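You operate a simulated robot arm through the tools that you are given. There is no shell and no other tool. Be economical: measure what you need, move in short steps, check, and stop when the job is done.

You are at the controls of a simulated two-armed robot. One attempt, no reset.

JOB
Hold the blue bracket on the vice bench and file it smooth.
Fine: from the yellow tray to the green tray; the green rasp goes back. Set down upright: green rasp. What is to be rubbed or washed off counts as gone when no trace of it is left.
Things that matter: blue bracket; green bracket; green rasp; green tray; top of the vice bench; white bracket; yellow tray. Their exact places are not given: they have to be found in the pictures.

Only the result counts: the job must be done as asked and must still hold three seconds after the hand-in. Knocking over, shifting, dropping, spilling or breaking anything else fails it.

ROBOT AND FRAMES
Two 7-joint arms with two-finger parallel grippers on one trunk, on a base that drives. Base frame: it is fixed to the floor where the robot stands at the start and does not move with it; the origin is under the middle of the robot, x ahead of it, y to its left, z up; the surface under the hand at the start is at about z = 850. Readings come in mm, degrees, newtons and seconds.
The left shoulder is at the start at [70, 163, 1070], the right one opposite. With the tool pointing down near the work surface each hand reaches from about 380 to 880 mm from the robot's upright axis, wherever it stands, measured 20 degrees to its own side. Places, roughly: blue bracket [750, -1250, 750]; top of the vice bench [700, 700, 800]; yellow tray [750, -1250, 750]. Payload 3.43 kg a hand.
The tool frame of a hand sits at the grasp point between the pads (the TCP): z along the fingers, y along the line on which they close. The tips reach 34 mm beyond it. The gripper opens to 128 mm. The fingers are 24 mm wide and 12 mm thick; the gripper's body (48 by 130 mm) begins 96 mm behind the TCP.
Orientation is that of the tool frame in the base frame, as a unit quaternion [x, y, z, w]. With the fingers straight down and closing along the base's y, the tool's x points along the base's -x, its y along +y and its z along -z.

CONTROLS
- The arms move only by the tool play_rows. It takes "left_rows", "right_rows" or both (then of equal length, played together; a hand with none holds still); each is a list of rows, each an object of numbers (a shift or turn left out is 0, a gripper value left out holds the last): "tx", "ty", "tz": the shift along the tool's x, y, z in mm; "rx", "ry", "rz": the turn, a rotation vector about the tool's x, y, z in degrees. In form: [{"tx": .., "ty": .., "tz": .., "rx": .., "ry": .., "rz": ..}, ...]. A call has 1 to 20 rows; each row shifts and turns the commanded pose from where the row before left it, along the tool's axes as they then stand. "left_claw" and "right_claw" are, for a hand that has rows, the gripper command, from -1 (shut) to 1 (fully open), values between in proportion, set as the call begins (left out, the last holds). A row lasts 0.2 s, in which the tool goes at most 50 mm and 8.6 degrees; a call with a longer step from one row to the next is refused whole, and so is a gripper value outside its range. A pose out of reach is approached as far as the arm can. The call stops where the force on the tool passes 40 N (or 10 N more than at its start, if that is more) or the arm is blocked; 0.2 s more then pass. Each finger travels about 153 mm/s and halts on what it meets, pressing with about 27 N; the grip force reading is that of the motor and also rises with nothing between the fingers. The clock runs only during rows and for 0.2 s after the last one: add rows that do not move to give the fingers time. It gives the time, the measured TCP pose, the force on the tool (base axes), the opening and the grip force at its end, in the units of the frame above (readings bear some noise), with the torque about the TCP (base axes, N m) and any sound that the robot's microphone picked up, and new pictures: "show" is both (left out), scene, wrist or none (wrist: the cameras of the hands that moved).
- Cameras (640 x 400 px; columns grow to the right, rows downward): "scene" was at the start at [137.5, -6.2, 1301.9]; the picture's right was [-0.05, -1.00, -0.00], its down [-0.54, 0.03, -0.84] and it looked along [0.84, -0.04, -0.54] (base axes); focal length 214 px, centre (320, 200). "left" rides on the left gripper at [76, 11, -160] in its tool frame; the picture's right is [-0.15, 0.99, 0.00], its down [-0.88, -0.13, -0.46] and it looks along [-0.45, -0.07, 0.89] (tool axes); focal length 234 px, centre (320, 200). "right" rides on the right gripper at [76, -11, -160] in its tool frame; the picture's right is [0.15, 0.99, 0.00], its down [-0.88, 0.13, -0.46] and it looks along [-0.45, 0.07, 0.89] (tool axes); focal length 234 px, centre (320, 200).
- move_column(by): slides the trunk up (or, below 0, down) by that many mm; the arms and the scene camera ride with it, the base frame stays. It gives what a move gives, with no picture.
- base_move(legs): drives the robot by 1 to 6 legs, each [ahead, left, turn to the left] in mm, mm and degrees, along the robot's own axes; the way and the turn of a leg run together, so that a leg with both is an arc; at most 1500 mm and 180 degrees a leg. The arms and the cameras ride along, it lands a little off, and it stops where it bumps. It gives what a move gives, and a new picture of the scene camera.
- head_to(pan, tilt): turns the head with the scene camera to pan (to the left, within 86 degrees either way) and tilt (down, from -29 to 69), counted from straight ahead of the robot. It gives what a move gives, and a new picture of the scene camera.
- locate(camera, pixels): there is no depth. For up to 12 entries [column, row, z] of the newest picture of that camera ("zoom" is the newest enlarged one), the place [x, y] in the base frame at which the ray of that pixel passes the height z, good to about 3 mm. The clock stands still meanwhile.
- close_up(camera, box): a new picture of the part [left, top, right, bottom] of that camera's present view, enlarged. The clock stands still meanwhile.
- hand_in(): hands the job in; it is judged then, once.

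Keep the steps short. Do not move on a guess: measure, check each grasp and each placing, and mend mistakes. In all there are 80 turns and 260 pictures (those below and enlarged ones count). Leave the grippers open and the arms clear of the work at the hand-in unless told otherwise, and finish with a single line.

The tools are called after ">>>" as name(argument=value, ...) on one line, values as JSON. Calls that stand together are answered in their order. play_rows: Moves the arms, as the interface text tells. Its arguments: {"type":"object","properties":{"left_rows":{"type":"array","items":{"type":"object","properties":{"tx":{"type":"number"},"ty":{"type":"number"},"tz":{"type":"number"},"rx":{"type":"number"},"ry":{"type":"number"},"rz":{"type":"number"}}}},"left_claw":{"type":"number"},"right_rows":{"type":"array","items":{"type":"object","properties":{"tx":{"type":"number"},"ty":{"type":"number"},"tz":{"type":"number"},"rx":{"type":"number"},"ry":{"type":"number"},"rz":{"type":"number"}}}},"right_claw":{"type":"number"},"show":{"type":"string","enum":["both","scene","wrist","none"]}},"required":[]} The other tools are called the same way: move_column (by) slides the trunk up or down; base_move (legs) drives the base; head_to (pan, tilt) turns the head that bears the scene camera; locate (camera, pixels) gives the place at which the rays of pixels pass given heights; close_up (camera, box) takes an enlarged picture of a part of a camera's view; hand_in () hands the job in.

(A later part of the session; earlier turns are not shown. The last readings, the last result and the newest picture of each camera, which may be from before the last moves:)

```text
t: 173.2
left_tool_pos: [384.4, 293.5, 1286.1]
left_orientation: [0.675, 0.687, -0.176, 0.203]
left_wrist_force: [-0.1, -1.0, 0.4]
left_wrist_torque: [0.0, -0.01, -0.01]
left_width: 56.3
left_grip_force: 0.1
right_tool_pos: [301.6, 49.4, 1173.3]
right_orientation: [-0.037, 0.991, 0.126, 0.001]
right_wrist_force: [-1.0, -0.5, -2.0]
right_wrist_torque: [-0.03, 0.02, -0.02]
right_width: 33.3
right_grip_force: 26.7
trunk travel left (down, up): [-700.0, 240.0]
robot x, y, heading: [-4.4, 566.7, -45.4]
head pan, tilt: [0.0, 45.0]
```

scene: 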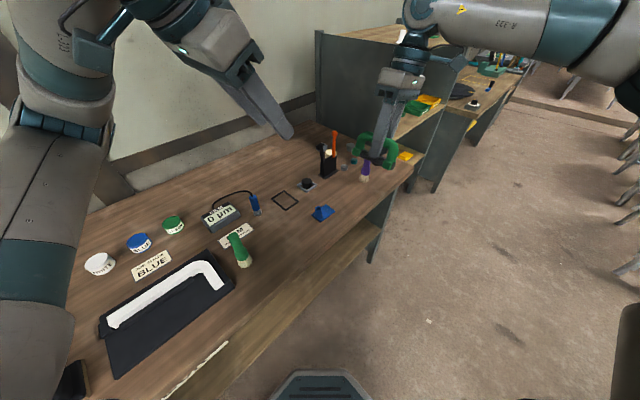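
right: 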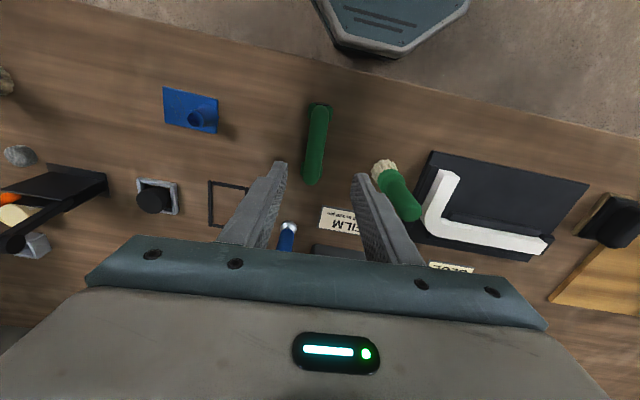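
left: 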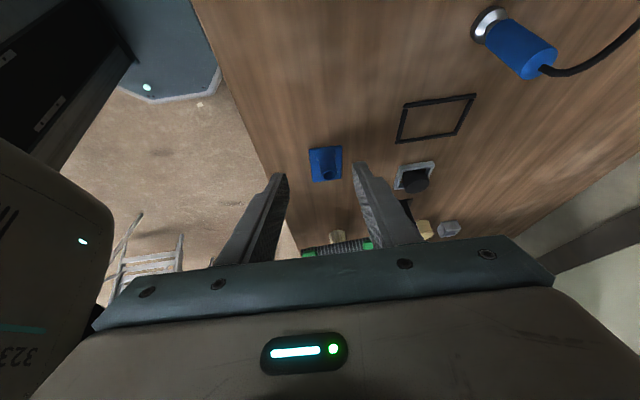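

Good stance: bracket is straight ahead at ~628 mm. Lower the trunk 80 and bring the left hand to a pre-grasp point.

>>> move_column(by=-80)

>>> play_rows(left_rows=[{"tx": 2.6, "ty": 5.1, "tz": 33.6}, {"tx": 2.6, "ty": 5.1, "tz": 33.6}, {"tx": 2.6, "ty": 5.1, "tz": 33.6}, {"tx": 2.6, "ty": 5.1, "tz": 33.6}, {"tx": 2.6, "ty": 5.1, "tz": 33.6}, {"tx": 2.6, "ty": 5.1, "tz": 33.6}, {"tx": 2.6, "ty": 5.1, "tz": 33.6}, {"tx": 2.6, "ty": 5.1, "tz": 33.6}, {}], show="both")

>>> close_up(camera="left", box=[200, 60, 440, 210])

```text
t: 174.4
left_tool_pos: [385.8, 292.5, 1206.1]
left_orientation: [0.675, 0.687, -0.176, 0.202]
left_wrist_force: [-0.3, 0.8, -0.3]
left_wrist_torque: [0.0, 0.01, 0.03]
left_width: 56.4
left_grip_force: 0.1
right_tool_pos: [302.7, 49.8, 1094.4]
right_orientation: [-0.037, 0.991, 0.126, 0.001]
right_wrist_force: [-0.5, 0.4, -1.4]
right_wrist_torque: [-0.04, 0.0, 0.02]
right_width: 33.6
right_grip_force: 26.7
trunk travel left (down, up): [-620.0, 320.0]
robot x, y, heading: [-6.6, 564.4, -45.1]
head pan, tilt: [0.0, 45.0]
```

```text
t: 176.4
left_tool_pos: [438.3, 173.7, 966.1]
left_orientation: [0.676, 0.687, -0.176, 0.202]
left_wrist_force: [0.2, 0.1, -1.0]
left_wrist_torque: [0.0, 0.0, 0.0]
left_width: 56.3
left_grip_force: 0.1
right_tool_pos: [301.5, 50.2, 1093.9]
right_orientation: [-0.037, 0.991, 0.125, 0.0]
right_wrist_force: [-0.5, -0.8, -0.5]
right_wrist_torque: [-0.05, -0.01, 0.0]
right_width: 33.2
right_grip_force: 27.4
trunk travel left (down, up): [-620.0, 320.0]
robot x, y, heading: [-7.4, 564.7, -45.3]
head pan, tilt: [0.0, 45.0]
```

scene: 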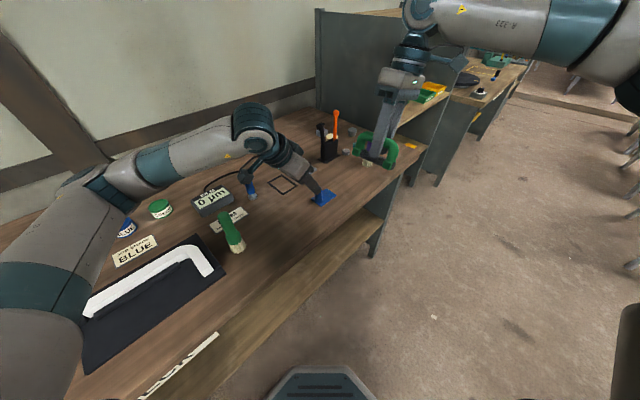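
left: 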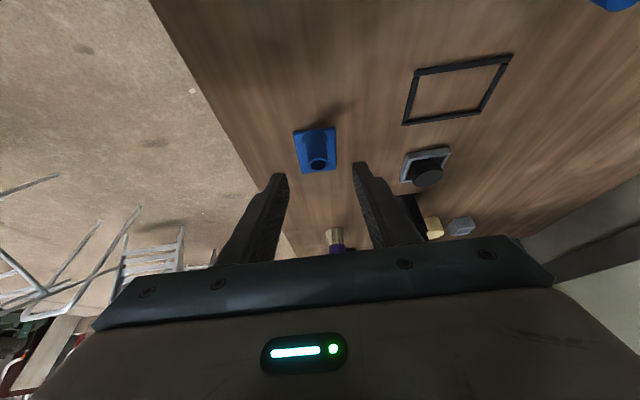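

```text
2.67 times, centred on (320, 135) of left
```

zoom: 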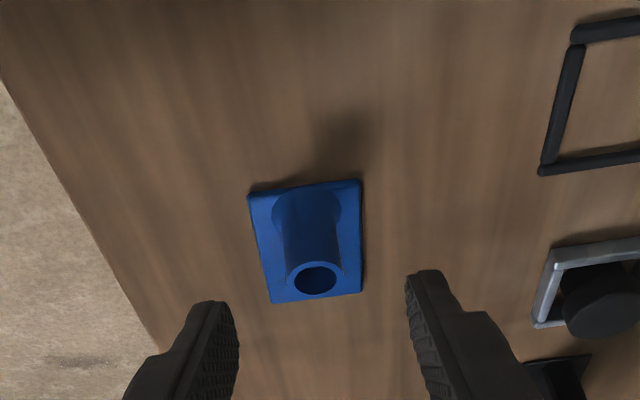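

>>> locate(camera="zoom", pixels=[[315, 278, 890], [315, 278, 895], [315, 278, 900], [307, 212, 858], [249, 197, 854], [360, 181, 854], [362, 292, 854], [272, 303, 854]])

```text
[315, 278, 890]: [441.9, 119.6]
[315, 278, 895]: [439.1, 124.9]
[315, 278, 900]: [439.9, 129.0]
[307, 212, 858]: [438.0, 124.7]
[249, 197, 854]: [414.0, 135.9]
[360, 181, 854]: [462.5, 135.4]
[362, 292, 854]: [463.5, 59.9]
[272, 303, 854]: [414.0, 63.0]
```

Tube at (439,122). Advance 78 mm along the tool, then close.

>>> play_rows(left_rows=[{"tx": 1, "tz": 20}, {"tx": 1, "tz": 20}, {"tz": 20}, {"tz": 18}, {}], show="none")

>>> close_up(camera="left", box=[200, 60, 440, 210])

>>> play_rows(left_claw=-1, left_rows=[{}, {}, {}, {}], show="none")

>>> close_up(camera="scene", box=[270, 150, 366, 210])

```text
t: 177.6
left_tool_pos: [440.8, 135.1, 897.7]
left_orientation: [0.675, 0.686, -0.177, 0.203]
left_wrist_force: [-0.3, 0.0, -0.9]
left_wrist_torque: [0.0, -0.01, 0.03]
left_width: 56.1
left_grip_force: 0.1
right_tool_pos: [301.5, 49.5, 1095.0]
right_orientation: [-0.037, 0.991, 0.125, 0.001]
right_wrist_force: [0.1, -0.7, -1.5]
right_wrist_torque: [0.0, 0.0, 0.02]
right_width: 33.5
right_grip_force: 27.2
trunk travel left (down, up): [-620.0, 320.0]
robot x, y, heading: [-7.8, 567.6, -45.1]
head pan, tilt: [0.0, 45.0]
```

```text
2.67 times, centred on (320, 135) of left
```

zoom: 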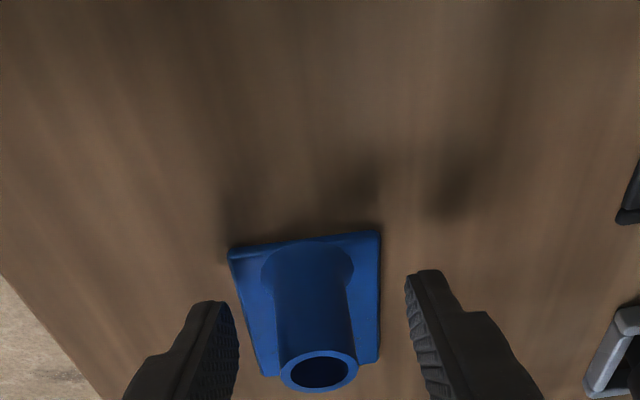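

```text
t: 178.6
left_tool_pos: [440.4, 134.8, 897.1]
left_orientation: [0.675, 0.687, -0.176, 0.203]
left_wrist_force: [-0.6, -0.9, 1.1]
left_wrist_torque: [0.02, 0.08, 0.02]
left_width: 21.9
left_grip_force: 27.0
right_tool_pos: [301.4, 50.6, 1095.0]
right_orientation: [-0.037, 0.991, 0.125, 0.0]
right_wrist_force: [-0.3, 0.6, -1.8]
right_wrist_torque: [-0.01, 0.01, 0.02]
right_width: 33.3
right_grip_force: 27.0
trunk travel left (down, up): [-620.0, 320.0]
robot x, y, heading: [-2.9, 562.3, -45.3]
head pan, tilt: [0.0, 45.0]
```

```text
6.67 times, centred on (318, 180) of scene
```

zoom: 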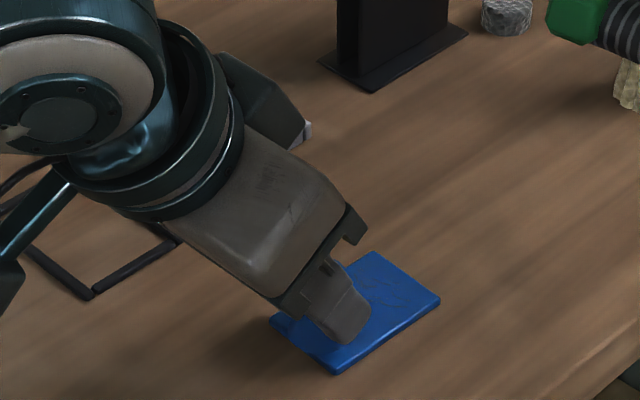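

Bracket held by the left hand. Bring the rasp over the plate to hover 40 mm above it (drum axis at y≈72).

>>> play_rows(right_rows=[{"tx": -34.3, "ty": 0.4, "tz": 0.5}, {"tx": -34.3, "ty": 0.4, "tz": 0.5}, {"tx": -34.3, "ty": 0.4, "tz": 0.5}, {"tx": -34.3, "ty": 0.4, "tz": 0.5}, {"tx": 0.3, "ty": -7.3, "tz": 28.6}, {"tx": 0.3, "ty": -7.3, "tz": 28.6}, {"tx": 0.3, "ty": -7.3, "tz": 28.6}, {"tx": 0.3, "ty": -7.3, "tz": 28.6}, {"tx": 0.3, "ty": -7.3, "tz": 28.6}, {}], show="none")

>>> close_up(camera="scene", box=[270, 130, 398, 210])

>>> close_up(camera="right", box=[160, 50, 480, 250])

```text
t: 180.8
left_tool_pos: [441.1, 135.0, 898.9]
left_orientation: [0.675, 0.687, -0.176, 0.203]
left_wrist_force: [0.3, 0.4, 2.4]
left_wrist_torque: [0.01, 0.09, -0.01]
left_width: 22.0
left_grip_force: 27.4
right_tool_pos: [287.9, 68.6, 953.7]
right_orientation: [-0.034, 0.992, 0.124, 0.001]
right_wrist_force: [-0.1, -0.3, -1.2]
right_wrist_torque: [0.01, 0.04, 0.01]
right_width: 33.5
right_grip_force: 27.0
right hand out of reach, approached as far as the arm can: row 1, 2, 3, 4, 6, 7, 8, 9
trunk travel left (down, up): [-620.0, 320.0]
robot x, y, heading: [-10.4, 564.6, -45.1]
head pan, tilt: [0.0, 45.0]
```

```text
5.00 times, centred on (334, 170) of scene
```

zoom: 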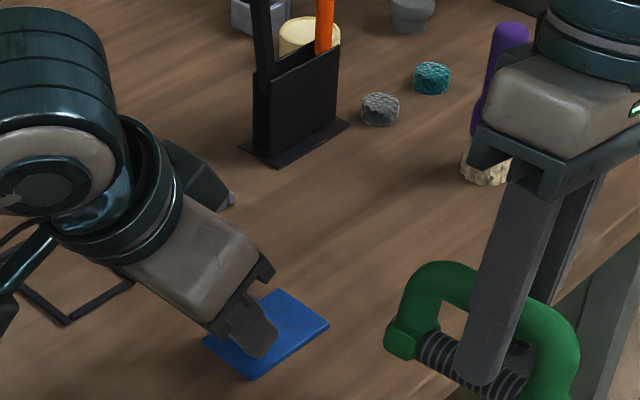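

```text
2.00 times, centred on (320, 150) of right
```

zoom: 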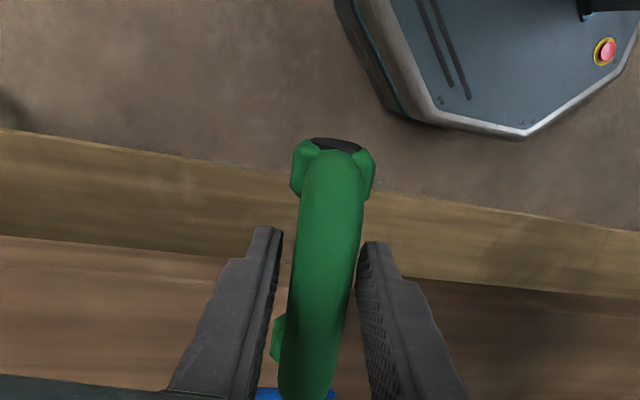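

The right arm can't reach here with this grip: the rasp must be gripped with a forward-pitched hand. Release the bracket, withdraw, straighten the right hand, then go and set the rasp down to regrip.

>>> play_rows(left_claw=-0.12, left_rows=[{}, {}, {"tz": -30}, {"tz": -40}, {"tz": -40}, {}, {}, {}, {}], right_rows=[{"tz": -30}, {"tz": -30, "rx": 7.25}, {"rx": 7.25}, {"rz": 7.5}, {"rz": 7.5}, {"rz": 7.5}, {"rz": 7.5}, {"rz": 7.5}, {"rz": 7.5}], show="none")

>>> move_column(by=90)

>>> base_move(legs=[[-106, -106, 0], [0, 0, 45.2], [0, -400, 0]])

```text
t: 182.8
left_tool_pos: [433.0, 192.5, 993.0]
left_orientation: [0.675, 0.687, -0.176, 0.203]
left_wrist_force: [-0.6, 0.7, -0.3]
left_wrist_torque: [-0.01, 0.02, -0.01]
left_width: 56.2
left_grip_force: 0.1
right_tool_pos: [287.2, 54.6, 1012.2]
right_orientation: [0.35, 0.937, 0.002, 0.005]
right_wrist_force: [0.4, -0.9, -1.4]
right_wrist_torque: [0.01, 0.02, -0.01]
right_width: 33.5
right_grip_force: 27.3
trunk travel left (down, up): [-620.0, 320.0]
robot x, y, heading: [-7.2, 564.9, -44.7]
head pan, tilt: [0.0, 45.0]
```

```text
t: 184.1
left_tool_pos: [433.8, 192.0, 1083.8]
left_orientation: [0.675, 0.687, -0.177, 0.203]
left_wrist_force: [-0.7, -0.8, 0.0]
left_wrist_torque: [0.02, -0.03, -0.02]
left_width: 56.5
left_grip_force: 0.1
right_tool_pos: [287.0, 53.0, 1102.0]
right_orientation: [0.349, 0.937, 0.002, 0.005]
right_wrist_force: [-0.5, 0.2, -2.2]
right_wrist_torque: [0.02, 0.0, -0.01]
right_width: 33.6
right_grip_force: 27.1
trunk travel left (down, up): [-710.0, 230.0]
robot x, y, heading: [-6.5, 565.2, -45.2]
head pan, tilt: [0.0, 45.0]
```

```text
t: 189.6
left_tool_pos: [416.8, 215.6, 1083.5]
left_orientation: [0.36, 0.893, -0.086, 0.255]
left_wrist_force: [-0.1, 0.1, -0.4]
left_wrist_torque: [0.0, -0.01, 0.0]
left_width: 56.3
left_grip_force: 0.0
right_tool_pos: [412.2, 13.3, 1102.6]
right_orientation: [-0.038, 0.999, 0.003, 0.003]
right_wrist_force: [0.1, -0.8, -1.6]
right_wrist_torque: [0.01, 0.01, -0.01]
right_width: 33.1
right_grip_force: 27.1
trunk travel left (down, up): [-710.0, 230.0]
robot x, y, heading: [-158.7, 164.8, -0.1]
head pan, tilt: [0.0, 45.0]
```

scene: 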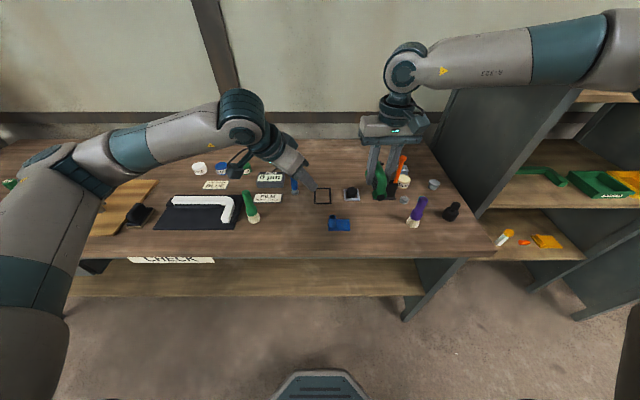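

Set the rasp down at (412,13): lower to TCP z≈904.

>>> play_rows(right_rows=[{"tz": 30}, {"tz": 30}, {"tz": 30}, {"tz": 30}, {"tz": 30}, {"tz": 30}, {"tz": 10}, {"tz": 4}, {"tz": 3}, {"tz": 1}, {"tz": 1}, {}], show="none")

>>> close_up(camera="scene", box=[310, 170, 438, 250])

```text
t: 192.2
left_tool_pos: [418.3, 214.1, 1084.3]
left_orientation: [0.36, 0.894, -0.085, 0.255]
left_wrist_force: [0.0, 0.1, -0.4]
left_wrist_torque: [-0.03, 0.02, 0.01]
left_width: 56.2
left_grip_force: 0.1
right_tool_pos: [388.7, -36.3, 931.7]
right_orientation: [-0.037, 0.999, 0.005, 0.005]
right_wrist_force: [-0.8, -0.4, -1.7]
right_wrist_torque: [-0.01, -0.03, 0.0]
right_width: 33.8
right_grip_force: 27.0
right hand out of reach, approached as far as the arm can: row 2, 3, 4, 5, 6, 7, 9
trunk travel left (down, up): [-710.0, 230.0]
robot x, y, heading: [-158.4, 162.6, -0.1]
head pan, tilt: [0.0, 45.0]
```

```text
5.00 times, centred on (374, 210) of scene
```

zoom: 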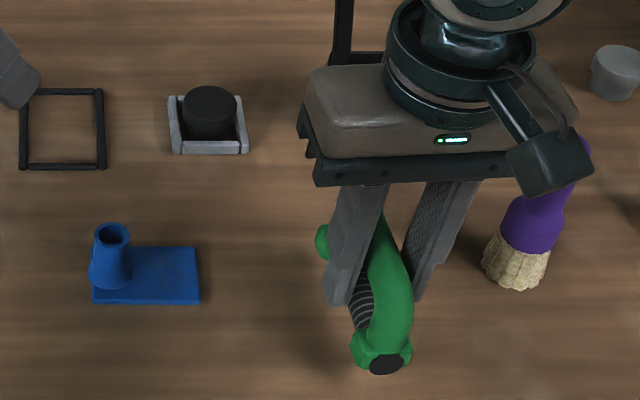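

It drifted to (389,−36). Shift +45 in x first, then lower by trunk.

>>> play_rows(right_rows=[{"tx": -15}, {"tx": -15}, {"tx": -15}, {}], show="none")

>>> move_column(by=-24)

```text
t: 193.2
left_tool_pos: [417.0, 214.8, 1082.5]
left_orientation: [0.36, 0.893, -0.086, 0.255]
left_wrist_force: [0.0, 0.3, 0.4]
left_wrist_torque: [-0.02, 0.01, 0.03]
left_width: 56.3
left_grip_force: 0.0
right_tool_pos: [424.1, -48.0, 944.8]
right_orientation: [-0.037, 0.999, 0.005, 0.004]
right_wrist_force: [-0.4, 0.1, -1.9]
right_wrist_torque: [0.0, 0.02, 0.0]
right_width: 33.6
right_grip_force: 27.3
right hand out of reach, approached as far as the arm can: row 1, 2, 3
trunk travel left (down, up): [-710.0, 230.0]
robot x, y, heading: [-153.6, 168.6, -0.0]
head pan, tilt: [0.0, 45.0]
```

```text
t: 193.9
left_tool_pos: [417.7, 214.2, 1060.8]
left_orientation: [0.36, 0.893, -0.085, 0.254]
left_wrist_force: [-0.9, 0.1, -0.1]
left_wrist_torque: [0.02, -0.03, 0.0]
left_width: 56.6
left_grip_force: 0.0
right_tool_pos: [422.6, -48.5, 919.6]
right_orientation: [-0.037, 0.999, 0.004, 0.006]
right_wrist_force: [0.2, -0.2, -1.7]
right_wrist_torque: [0.0, -0.01, 0.01]
right_width: 33.5
right_grip_force: 27.2
trunk travel left (down, up): [-686.0, 254.0]
robot x, y, heading: [-156.6, 169.5, -0.1]
head pan, tilt: [0.0, 45.0]
```

>>> move_column(by=-14)

>>> play_rows(right_rows=[{"tz": 1}, {"tz": 1}, {"tz": 1}, {}], show="none")

>>> close_up(camera="scene", box=[310, 170, 438, 250])

```text
t: 194.5
left_tool_pos: [417.3, 215.0, 1045.8]
left_orientation: [0.36, 0.893, -0.085, 0.255]
left_wrist_force: [-0.4, -0.2, 0.0]
left_wrist_torque: [0.01, -0.01, 0.0]
left_width: 56.5
left_grip_force: 0.1
right_tool_pos: [422.6, -47.2, 905.6]
right_orientation: [-0.037, 0.999, 0.005, 0.006]
right_wrist_force: [-0.7, 0.9, -1.0]
right_wrist_torque: [0.0, 0.02, 0.03]
right_width: 33.6
right_grip_force: 27.2
trunk travel left (down, up): [-672.0, 268.0]
robot x, y, heading: [-156.1, 164.8, -0.4]
head pan, tilt: [0.0, 45.0]
```

```text
t: 195.5
left_tool_pos: [417.8, 213.8, 1044.8]
left_orientation: [0.361, 0.893, -0.085, 0.254]
left_wrist_force: [-0.1, -0.7, 0.8]
left_wrist_torque: [0.0, 0.0, 0.0]
left_width: 56.1
left_grip_force: 0.0
right_tool_pos: [423.2, -47.9, 904.6]
right_orientation: [-0.037, 0.999, 0.005, 0.006]
right_wrist_force: [5.6, -0.6, 12.2]
right_wrist_torque: [-0.21, -0.29, 0.01]
right_width: 33.6
right_grip_force: 26.5
trunk travel left (down, up): [-672.0, 268.0]
robot x, y, heading: [-157.3, 163.7, -0.3]
head pan, tilt: [0.0, 45.0]
```

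```text
5.00 times, centred on (374, 210) of scene
```

zoom: 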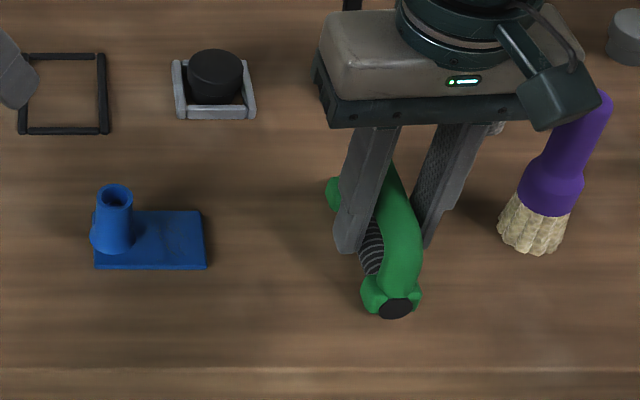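

Rasp stands on the bench. Release, rise, pitch the hand 45° forward and go to a pre-grasp near the handle's near end.

>>> play_rows(right_claw=-0.12, right_rows=[{}, {}, {"tz": -20}, {"tz": -30}, {"tz": -30}, {"ry": -7.5}, {"ry": -7.5}, {"ry": -7.5}, {"ry": -7.5}, {"ry": -7.5}, {"ry": -7.5}, {"tx": 25, "tz": -19}, {"tx": 25, "tz": -19}, {"tx": 25, "tz": -19}, {}], show="both")

>>> close_up(camera="right", box=[200, 60, 440, 210])

```text
t: 198.7
left_tool_pos: [417.7, 215.3, 1046.1]
left_orientation: [0.36, 0.893, -0.085, 0.254]
left_wrist_force: [0.4, -0.5, 1.0]
left_wrist_torque: [-0.02, 0.03, -0.02]
left_width: 56.3
left_grip_force: 0.1
right_tool_pos: [387.2, -53.3, 965.6]
right_orientation: [-0.032, 0.921, 0.018, 0.388]
right_wrist_force: [-0.7, -0.3, -0.1]
right_wrist_torque: [0.0, 0.01, 0.0]
right_width: 56.1
right_grip_force: 0.0
right hand out of reach, approached as far as the arm can: row 13, 14
trunk travel left (down, up): [-672.0, 268.0]
robot x, y, heading: [-155.1, 166.3, -0.3]
head pan, tilt: [0.0, 45.0]
```

scene: 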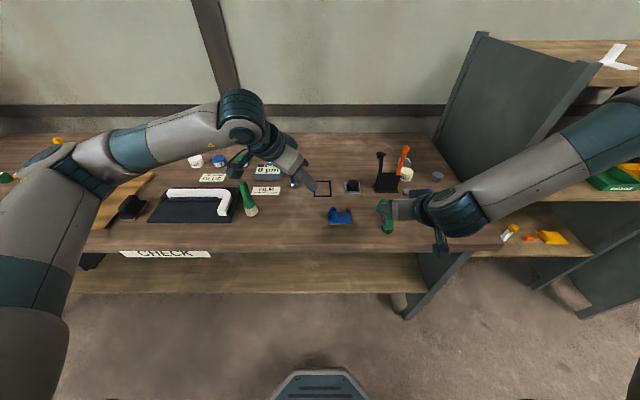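
right: 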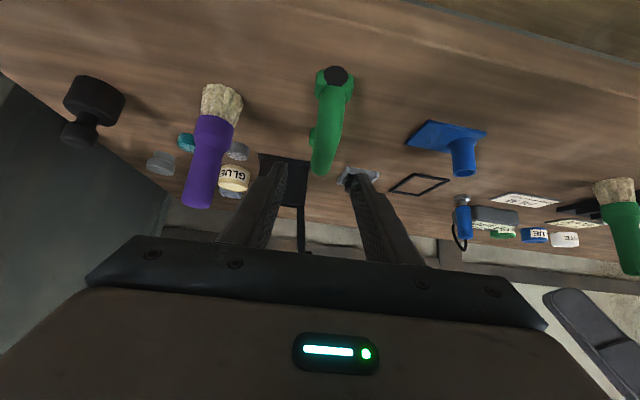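

```text
2.67 times, centred on (320, 135) of right
```

zoom: 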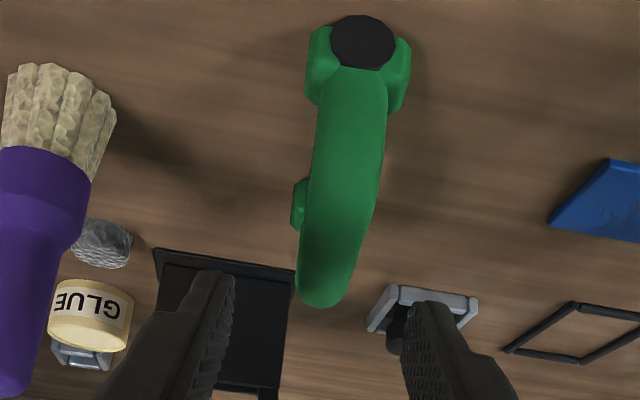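

Descend 52 mm straight down with +3 in y, check, then close.

>>> play_rows(right_rows=[{"tx": 9, "tz": 9, "ty": 3.5}, {"tx": 9, "tz": 9}, {"tx": 9, "tz": 9}, {"tx": 9, "tz": 9}, {}], show="none")

>>> close_up(camera="right", box=[160, 50, 480, 250])

>>> close_up(camera="scene", box=[310, 170, 438, 250])

```text
t: 199.9
left_tool_pos: [418.3, 215.6, 1046.6]
left_orientation: [0.36, 0.893, -0.085, 0.255]
left_wrist_force: [-1.1, 0.3, -0.4]
left_wrist_torque: [0.02, -0.01, 0.01]
left_width: 55.8
left_grip_force: 0.1
right_tool_pos: [388.9, -49.0, 913.6]
right_orientation: [-0.033, 0.921, 0.018, 0.387]
right_wrist_force: [-0.5, 0.3, -0.4]
right_wrist_torque: [-0.03, 0.0, 0.01]
right_width: 56.1
right_grip_force: 0.1
trunk travel left (down, up): [-672.0, 268.0]
robot x, y, heading: [-160.0, 162.9, -0.3]
head pan, tilt: [0.0, 45.0]
```

```text
2.00 times, centred on (320, 150) of right
```

zoom: 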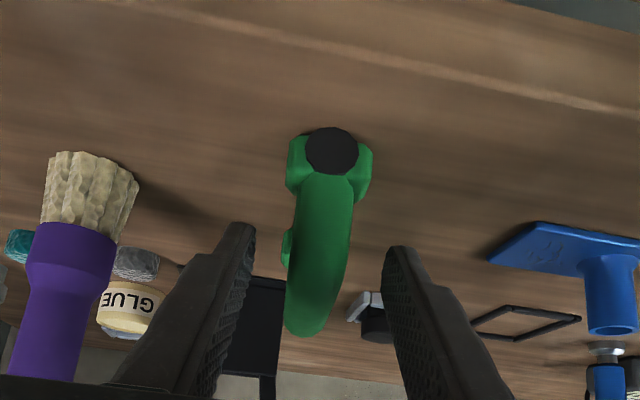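

```text
5.00 times, centred on (374, 210) of scene
```

zoom: 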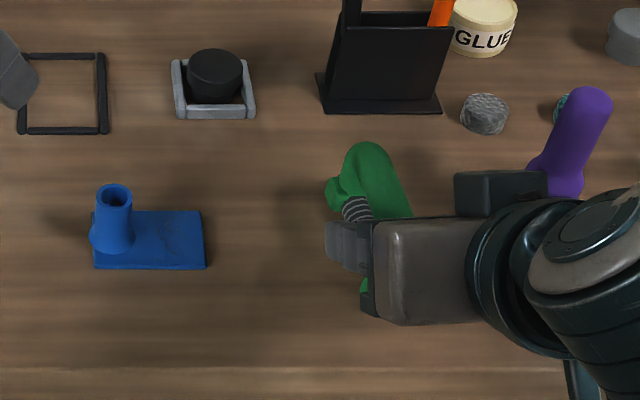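

>>> play_rows(right_claw=-1, right_rows=[{}, {}, {}, {}, {"tx": -3, "tz": -3}, {"tx": -7, "tz": -7}, {"tx": -14, "tz": -14}, {"tx": -20, "tz": -20}, {"tx": -20, "tz": -20}, {}], show="none")

>>> close_up(camera="right", box=[160, 50, 480, 250])

```text
t: 202.1
left_tool_pos: [418.7, 214.0, 1045.2]
left_orientation: [0.361, 0.893, -0.085, 0.255]
left_wrist_force: [0.1, -0.3, -0.9]
left_wrist_torque: [0.01, 0.02, -0.02]
left_width: 56.4
left_grip_force: 0.1
right_tool_pos: [392.2, -51.8, 1004.6]
right_orientation: [-0.033, 0.922, 0.018, 0.386]
right_wrist_force: [0.0, -0.6, -1.2]
right_wrist_torque: [-0.03, 0.07, -0.02]
right_width: 22.1
right_grip_force: 27.7
right hand out of reach, approached as far as the arm can: row 9
trunk travel left (down, up): [-672.0, 268.0]
robot x, y, heading: [-153.8, 165.0, -0.2]
head pan, tilt: [0.0, 45.0]
```

```text
2.00 times, centred on (320, 150) of right
```

zoom: 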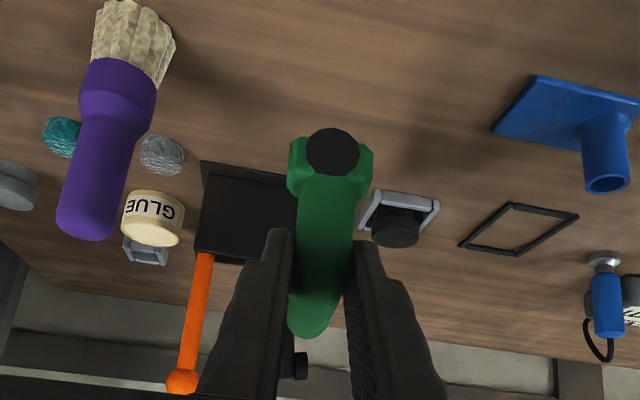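

Rasp firmly held by the near end (22 mm). Raise, and return to the −45° stance.

>>> move_column(by=90)

>>> base_move(legs=[[0, 400, 0], [0, 0, -45], [106, 106, 0]])

>>> play_rows(right_rows=[{"rx": -5.3, "rz": -5.3}, {"rx": -5.3, "rz": -5.3}, {"rx": -5.3, "rz": -5.3}, {"rx": -5.3, "rz": -5.3}, {"rx": -5.3, "rz": -5.3}, {"rx": -5.3, "rz": -5.3}, {}], show="scene")

```text
t: 203.3
left_tool_pos: [418.3, 213.4, 1136.1]
left_orientation: [0.36, 0.893, -0.085, 0.255]
left_wrist_force: [0.3, 0.2, 0.3]
left_wrist_torque: [0.01, -0.02, 0.0]
left_width: 56.3
left_grip_force: 0.0
right_tool_pos: [392.0, -51.3, 1094.2]
right_orientation: [-0.033, 0.922, 0.018, 0.386]
right_wrist_force: [0.4, -1.0, -1.4]
right_wrist_torque: [-0.01, 0.08, 0.01]
right_width: 22.0
right_grip_force: 27.2
trunk travel left (down, up): [-762.0, 178.0]
robot x, y, heading: [-153.5, 165.0, -0.1]
head pan, tilt: [0.0, 45.0]
```

```text
t: 208.9
left_tool_pos: [432.2, 194.5, 1136.2]
left_orientation: [0.674, 0.688, -0.175, 0.204]
left_wrist_force: [0.2, -0.2, 0.6]
left_wrist_torque: [0.02, -0.05, -0.03]
left_width: 56.3
left_grip_force: 0.0
right_tool_pos: [225.1, 25.0, 1095.1]
right_orientation: [0.321, 0.864, -0.129, 0.364]
right_wrist_force: [0.2, -1.0, -1.0]
right_wrist_torque: [0.02, 0.02, -0.01]
right_width: 21.9
right_grip_force: 26.6
trunk travel left (down, up): [-762.0, 178.0]
robot x, y, heading: [-9.5, 565.5, -45.1]
head pan, tilt: [0.0, 45.0]
```

scene: 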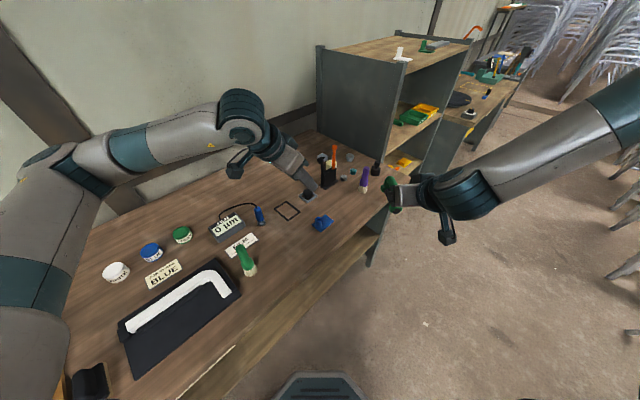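

```text
t: 210.5
left_tool_pos: [433.5, 194.1, 1136.2]
left_orientation: [0.675, 0.687, -0.176, 0.203]
left_wrist_force: [0.0, 0.3, 0.4]
left_wrist_torque: [0.01, 0.0, 0.0]
left_width: 56.4
left_grip_force: 0.0
right_tool_pos: [227.6, 24.4, 1094.1]
right_orientation: [-0.036, 0.921, 0.016, 0.388]
right_wrist_force: [-0.5, -0.1, -1.0]
right_wrist_torque: [0.0, 0.03, 0.02]
right_width: 22.3
right_grip_force: 26.9
trunk travel left (down, up): [-762.0, 178.0]
robot x, y, heading: [-4.6, 562.1, -45.1]
head pan, tilt: [0.0, 45.0]
```

scene: 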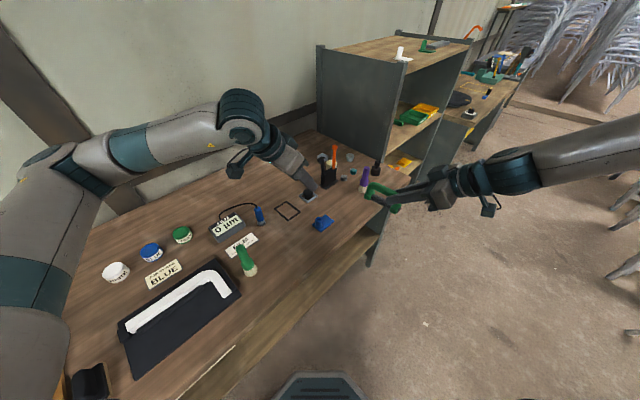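

Posture reached. Now in one go: lower the trunk 142, left hand re-grips the tube, right hand brings the rasp to hover over the plate.

>>> move_column(by=-142)

>>> play_rows(left_rows=[{"tz": 30, "ty": 1}, {"tz": 40}, {"tz": 25}, {"tz": 15}, {}], show="none")

>>> play_rows(left_claw=-1, left_rows=[{}, {}, {}, {}], show="none")

>>> play_rows(right_rows=[{"tx": -20.4, "ty": 5.7, "tz": 21.4}, {"tx": -20.4, "ty": 5.7, "tz": 21.4}, {"tx": -20.4, "ty": 5.7, "tz": 21.4}, {"tx": -20.4, "ty": 5.7, "tz": 21.4}, {"tx": -20.4, "ty": 5.7, "tz": 21.4}, {"tx": -20.4, "ty": 5.7, "tz": 21.4}, {}], show="none")

>>> close_up(camera="scene", box=[270, 150, 398, 230])

>>> close_up(camera="right", box=[160, 50, 480, 250])

```text
t: 212.2
left_tool_pos: [433.7, 195.7, 994.8]
left_orientation: [0.675, 0.687, -0.176, 0.203]
left_wrist_force: [0.7, -0.3, 1.2]
left_wrist_torque: [0.02, -0.01, 0.02]
left_width: 56.3
left_grip_force: 0.1
right_tool_pos: [227.2, 25.2, 952.0]
right_orientation: [-0.035, 0.921, 0.014, 0.388]
right_wrist_force: [0.4, 0.1, -0.5]
right_wrist_torque: [-0.04, 0.11, 0.01]
right_width: 22.2
right_grip_force: 26.6
trunk travel left (down, up): [-620.0, 320.0]
robot x, y, heading: [-10.4, 567.5, -44.8]
head pan, tilt: [0.0, 45.0]
```

```text
t: 213.4
left_tool_pos: [438.1, 138.9, 900.2]
left_orientation: [0.674, 0.688, -0.176, 0.203]
left_wrist_force: [-0.6, 0.1, -0.7]
left_wrist_torque: [0.0, -0.03, -0.01]
left_width: 56.2
left_grip_force: 0.0
right_tool_pos: [227.4, 25.1, 952.7]
right_orientation: [-0.035, 0.921, 0.015, 0.388]
right_wrist_force: [-0.2, -1.0, -1.2]
right_wrist_torque: [-0.02, 0.06, 0.05]
right_width: 22.2
right_grip_force: 27.2
trunk travel left (down, up): [-620.0, 320.0]
robot x, y, heading: [-9.7, 564.7, -45.1]
head pan, tilt: [0.0, 45.0]
```

```text
t: 214.4
left_tool_pos: [437.7, 139.0, 900.4]
left_orientation: [0.675, 0.688, -0.175, 0.203]
left_wrist_force: [-1.3, -1.3, 2.1]
left_wrist_torque: [-0.09, 0.12, -0.02]
left_width: 22.1
left_grip_force: 27.1
right_tool_pos: [226.6, 24.7, 951.7]
right_orientation: [-0.035, 0.921, 0.015, 0.387]
right_wrist_force: [0.5, -0.1, -1.9]
right_wrist_torque: [-0.03, 0.05, -0.01]
right_width: 21.9
right_grip_force: 26.5
trunk travel left (down, up): [-620.0, 320.0]
robot x, y, heading: [-6.3, 565.4, -44.8]
head pan, tilt: [0.0, 45.0]
```

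```text
t: 216.0
left_tool_pos: [437.5, 138.9, 899.8]
left_orientation: [0.674, 0.688, -0.177, 0.203]
left_wrist_force: [1.1, -0.6, 4.4]
left_wrist_torque: [-0.12, 0.06, 0.02]
left_width: 22.3
left_grip_force: 27.2
right_tool_pos: [402.1, 73.1, 952.9]
right_orientation: [-0.035, 0.921, 0.015, 0.387]
right_wrist_force: [-0.3, 0.2, -2.4]
right_wrist_torque: [-0.04, 0.06, 0.01]
right_width: 21.9
right_grip_force: 27.2
trunk travel left (down, up): [-620.0, 320.0]
robot x, y, heading: [-5.3, 568.0, -44.9]
head pan, tilt: [0.0, 45.0]
```

```text
5.00 times, centred on (334, 190) of scene
```

zoom: 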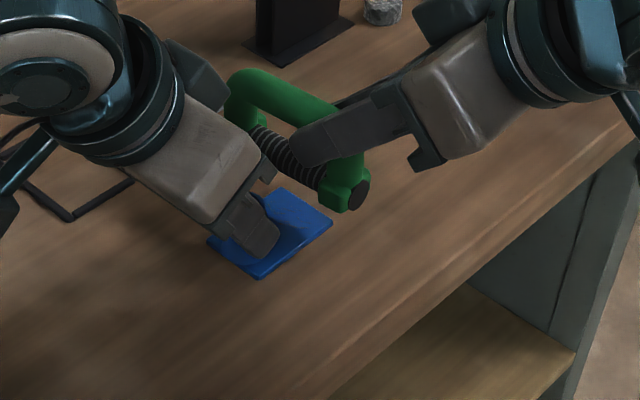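

```text
2.00 times, centred on (320, 150) of right
```

zoom: 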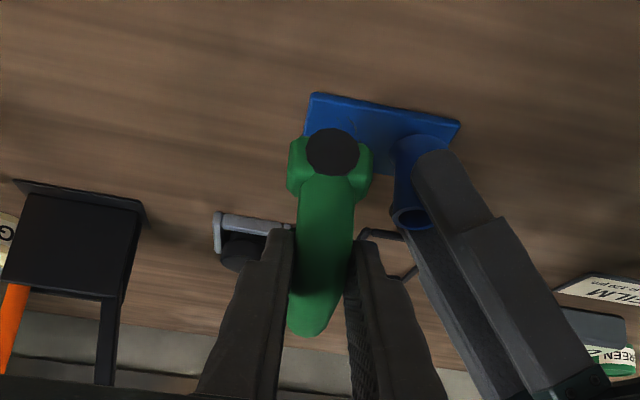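

Geometry is good. Lower onto the plate, stroke in y, lift and look.

>>> play_rows(right_rows=[{"tx": 7.2, "tz": 7}, {"tx": 7.2, "tz": 7}, {"tx": 7.2, "tz": 7}, {"tx": 1.8, "tz": 1.75}, {"tx": 1.8, "tz": 1.75}, {"tx": 1.4, "tz": 1.4}, {"ty": -8}, {"ty": 8}, {"ty": 8}, {"ty": 7}, {"ty": 5}, {"ty": -7}, {"ty": -7}, {"ty": -7}, {"ty": -7}, {"ty": 7}, {"ty": 7}, {"ty": 7}, {"ty": 7}, {}], show="none")

>>> close_up(camera="right", box=[240, 60, 480, 210])

>>> close_up(camera="scene", box=[290, 160, 370, 210])

```text
t: 220.2
left_tool_pos: [437.8, 138.9, 899.6]
left_orientation: [0.674, 0.688, -0.176, 0.203]
left_wrist_force: [0.5, -1.1, 3.4]
left_wrist_torque: [-0.12, 0.08, 0.06]
left_width: 22.1
left_grip_force: 26.8
right_tool_pos: [389.8, 88.9, 920.8]
right_orientation: [-0.035, 0.921, 0.016, 0.387]
right_wrist_force: [0.1, 0.0, -1.9]
right_wrist_torque: [-0.04, 0.06, 0.01]
right_width: 22.1
right_grip_force: 26.9
right hand out of reach, approached as far as the arm can: row 4, 6, 10
trunk travel left (down, up): [-620.0, 320.0]
robot x, y, heading: [-8.8, 566.5, -44.8]
head pan, tilt: [0.0, 45.0]
```

```text
2.67 times, centred on (360, 135) of right
```

zoom: 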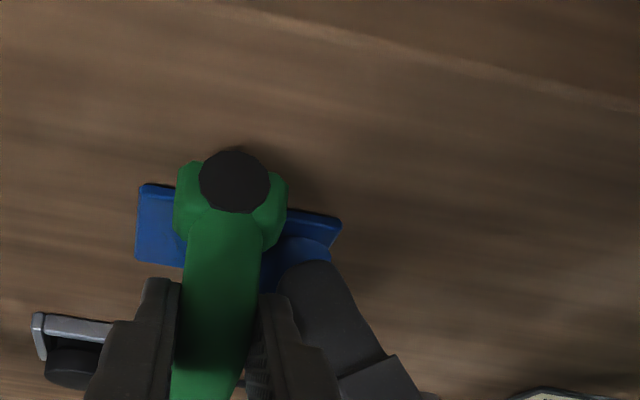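

```text
8.00 times, centred on (330, 185) of scene
```

zoom: 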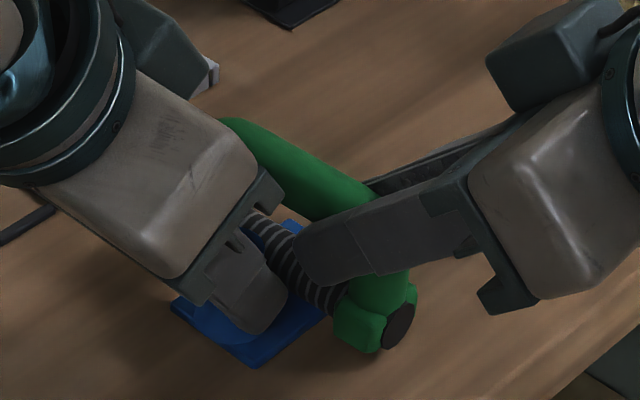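

The arm ran out of reach 3 mm above the plate. Open left and lift both hands 20, lower the trunk 20, re-grip, and rub again.

>>> play_rows(left_claw=-0.12, left_rows=[{}, {}, {"tx": -5.15, "tz": -8.55}, {"tx": -5.15, "tz": -8.55}, {}], right_rows=[{"tx": -7.2, "tz": -7}, {"tx": -7.2, "tz": -7}, {}, {}, {}], show="none")

>>> move_column(by=-20)

>>> play_rows(left_claw=-1, left_rows=[{}, {}, {}, {}], right_rows=[{"tx": -6, "ty": -8, "tz": 3.2}, {"tx": -6, "ty": -8, "tz": 3.2}, {}, {}], show="none")

>>> play_rows(right_rows=[{"tx": 2.2, "tz": 2.1}, {"tx": 2.2, "tz": 2.1}, {"tx": 1.4, "tz": 1.4}, {"tx": 0.7, "tz": 0.7}, {"tx": 0.7, "tz": 0.7}, {}], show="none")

>>> close_up(camera="right", box=[240, 60, 480, 210])

```text
t: 221.4
left_tool_pos: [438.5, 138.8, 919.7]
left_orientation: [0.674, 0.688, -0.176, 0.203]
left_wrist_force: [-0.3, 2.3, -2.4]
left_wrist_torque: [0.1, 0.08, 0.07]
left_width: 56.2
left_grip_force: 0.1
right_tool_pos: [391.5, 88.9, 940.6]
right_orientation: [-0.036, 0.921, 0.015, 0.388]
right_wrist_force: [0.4, -2.9, 0.3]
right_wrist_torque: [-0.08, -0.06, -0.21]
right_width: 22.1
right_grip_force: 26.9
trunk travel left (down, up): [-620.0, 320.0]
robot x, y, heading: [-6.3, 569.3, -45.1]
head pan, tilt: [0.0, 45.0]
```

```text
t: 222.0
left_tool_pos: [438.6, 138.6, 900.6]
left_orientation: [0.674, 0.688, -0.176, 0.203]
left_wrist_force: [0.6, 2.0, -2.4]
left_wrist_torque: [0.13, 0.05, 0.14]
left_width: 56.7
left_grip_force: 0.1
right_tool_pos: [391.6, 90.4, 920.3]
right_orientation: [-0.035, 0.921, 0.015, 0.388]
right_wrist_force: [0.9, -2.9, 1.2]
right_wrist_torque: [-0.12, -0.08, -0.26]
right_width: 22.1
right_grip_force: 26.7
trunk travel left (down, up): [-600.0, 340.0]
robot x, y, heading: [-3.7, 570.6, -45.2]
head pan, tilt: [0.0, 45.0]
```

```text
t: 223.0
left_tool_pos: [437.2, 137.8, 902.0]
left_orientation: [0.674, 0.687, -0.178, 0.203]
left_wrist_force: [-0.6, -2.9, 9.0]
left_wrist_torque: [-0.53, 0.3, 0.02]
left_width: 22.0
left_grip_force: 27.0
right_tool_pos: [404.7, 74.8, 924.9]
right_orientation: [-0.036, 0.921, 0.015, 0.389]
right_wrist_force: [0.2, -0.1, -1.7]
right_wrist_torque: [-0.01, 0.11, 0.01]
right_width: 22.0
right_grip_force: 27.6
trunk travel left (down, up): [-600.0, 340.0]
robot x, y, heading: [-8.6, 561.9, -45.4]
head pan, tilt: [0.0, 45.0]
```

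```text
t: 224.4
left_tool_pos: [437.5, 139.0, 900.6]
left_orientation: [0.675, 0.687, -0.177, 0.204]
left_wrist_force: [3.1, -10.0, 9.1]
left_wrist_torque: [-0.44, 0.12, 0.18]
left_width: 21.9
left_grip_force: 27.4
right_tool_pos: [404.7, 74.9, 918.4]
right_orientation: [-0.036, 0.92, 0.015, 0.39]
right_wrist_force: [-1.6, 0.9, 19.6]
right_wrist_torque: [0.12, -0.1, 0.01]
right_width: 22.1
right_grip_force: 27.0
trunk travel left (down, up): [-600.0, 340.0]
robot x, y, heading: [-7.6, 569.3, -44.9]
head pan, tilt: [0.0, 45.0]
```

```text
2.67 times, centred on (360, 135) of right
```

zoom: 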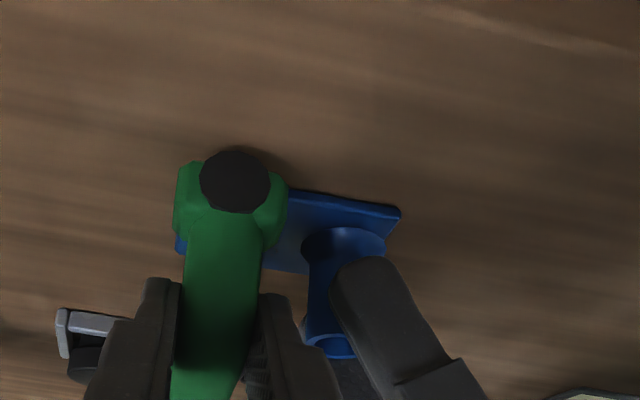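

Contact at 20 N. Stroke back and forth over the marked area, then lift aside and look.

>>> play_rows(right_rows=[{"ty": -7}, {"ty": -3}, {"ty": 7}, {"ty": 7}, {"ty": 7}, {"ty": 6}, {"ty": -7}, {"ty": -7}, {"ty": -7}, {"ty": -6}, {"ty": 7}, {"ty": 7}, {"ty": 7}, {"ty": 6}, {"ty": -7}, {"ty": -7}, {"ty": -7}, {"ty": -6}, {"ty": 5}, {}], show="none")

>>> play_rows(right_rows=[{"tx": -3, "tz": 3, "ty": -4}, {"tx": 3, "tz": -3}, {"ty": 7}, {"tx": -3, "tz": 3}, {"tx": 3, "tz": -3, "ty": 7}, {"tx": -3, "tz": 3}, {"tx": 3, "tz": -3, "ty": 7}, {"tx": -3, "tz": 3}, {"tx": 3, "tz": -3, "ty": 5}, {"tx": -3, "tz": 3}, {"ty": -7, "tx": 3, "tz": -3}, {"ty": -7}, {"ty": -7}, {"ty": -7}, {}], show="none")

>>> play_rows(right_rows=[{"tx": -10, "tz": -10}, {"tx": -10, "tz": -10}, {"tx": -8, "tz": -8, "ty": -20}, {"ty": -40}, {"ty": -20}, {}], show="none")

>>> close_up(camera="scene", box=[310, 175, 358, 205])

>>> close_up(camera="right", box=[300, 60, 620, 260])

```text
t: 228.6
left_tool_pos: [436.5, 138.7, 900.9]
left_orientation: [0.674, 0.688, -0.176, 0.204]
left_wrist_force: [-0.7, 0.4, 12.7]
left_wrist_torque: [-0.26, 0.37, -0.01]
left_width: 22.1
left_grip_force: 27.8
right_tool_pos: [403.5, 68.6, 915.8]
right_orientation: [-0.035, 0.921, 0.015, 0.388]
right_wrist_force: [0.5, -0.4, -0.7]
right_wrist_torque: [-0.01, 0.07, -0.04]
right_width: 21.8
right_grip_force: 27.6
right hand out of reach, approached as far as the arm can: row 6
trunk travel left (down, up): [-600.0, 340.0]
robot x, y, heading: [-7.9, 566.3, -44.7]
head pan, tilt: [0.0, 45.0]
```

```text
t: 231.8
left_tool_pos: [436.2, 138.8, 901.1]
left_orientation: [0.675, 0.687, -0.178, 0.203]
left_wrist_force: [-0.3, 0.0, 12.4]
left_wrist_torque: [-0.26, 0.33, 0.01]
left_width: 22.0
left_grip_force: 27.3
right_tool_pos: [399.6, 60.9, 920.3]
right_orientation: [-0.035, 0.921, 0.015, 0.388]
right_wrist_force: [-0.4, -0.2, -2.3]
right_wrist_torque: [-0.05, 0.09, 0.0]
right_width: 22.0
right_grip_force: 27.1
right hand out of reach, approached as far as the arm can: row 10
trunk travel left (down, up): [-600.0, 340.0]
robot x, y, heading: [-8.8, 566.6, -44.8]
head pan, tilt: [0.0, 45.0]
```

```text
t: 233.2
left_tool_pos: [437.4, 138.6, 900.2]
left_orientation: [0.675, 0.687, -0.178, 0.203]
left_wrist_force: [-0.7, 0.9, 11.5]
left_wrist_torque: [-0.19, 0.31, -0.02]
left_width: 22.1
left_grip_force: 27.0
right_tool_pos: [405.9, -17.5, 958.6]
right_orientation: [-0.035, 0.921, 0.014, 0.388]
right_wrist_force: [-0.4, -0.2, -1.0]
right_wrist_torque: [0.0, 0.09, 0.01]
right_width: 22.1
right_grip_force: 26.6
trunk travel left (down, up): [-600.0, 340.0]
robot x, y, heading: [-6.4, 564.9, -45.1]
head pan, tilt: [0.0, 45.0]
```

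```text
13.33 times, centred on (334, 190) of scene
```

zoom: 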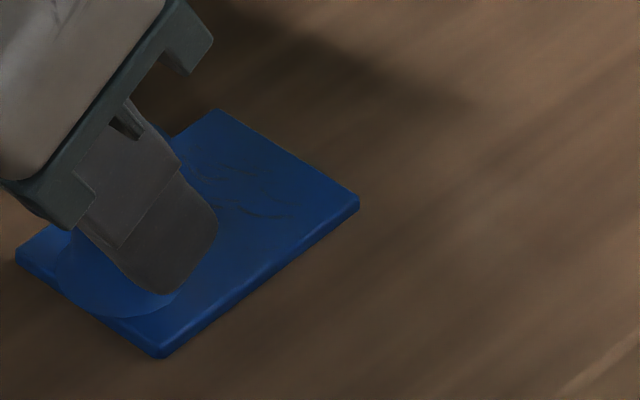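

```text
2.00 times, centred on (460, 160) of right
```

zoom: 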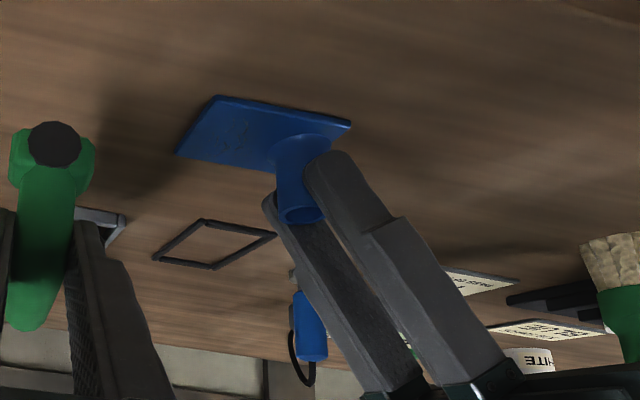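

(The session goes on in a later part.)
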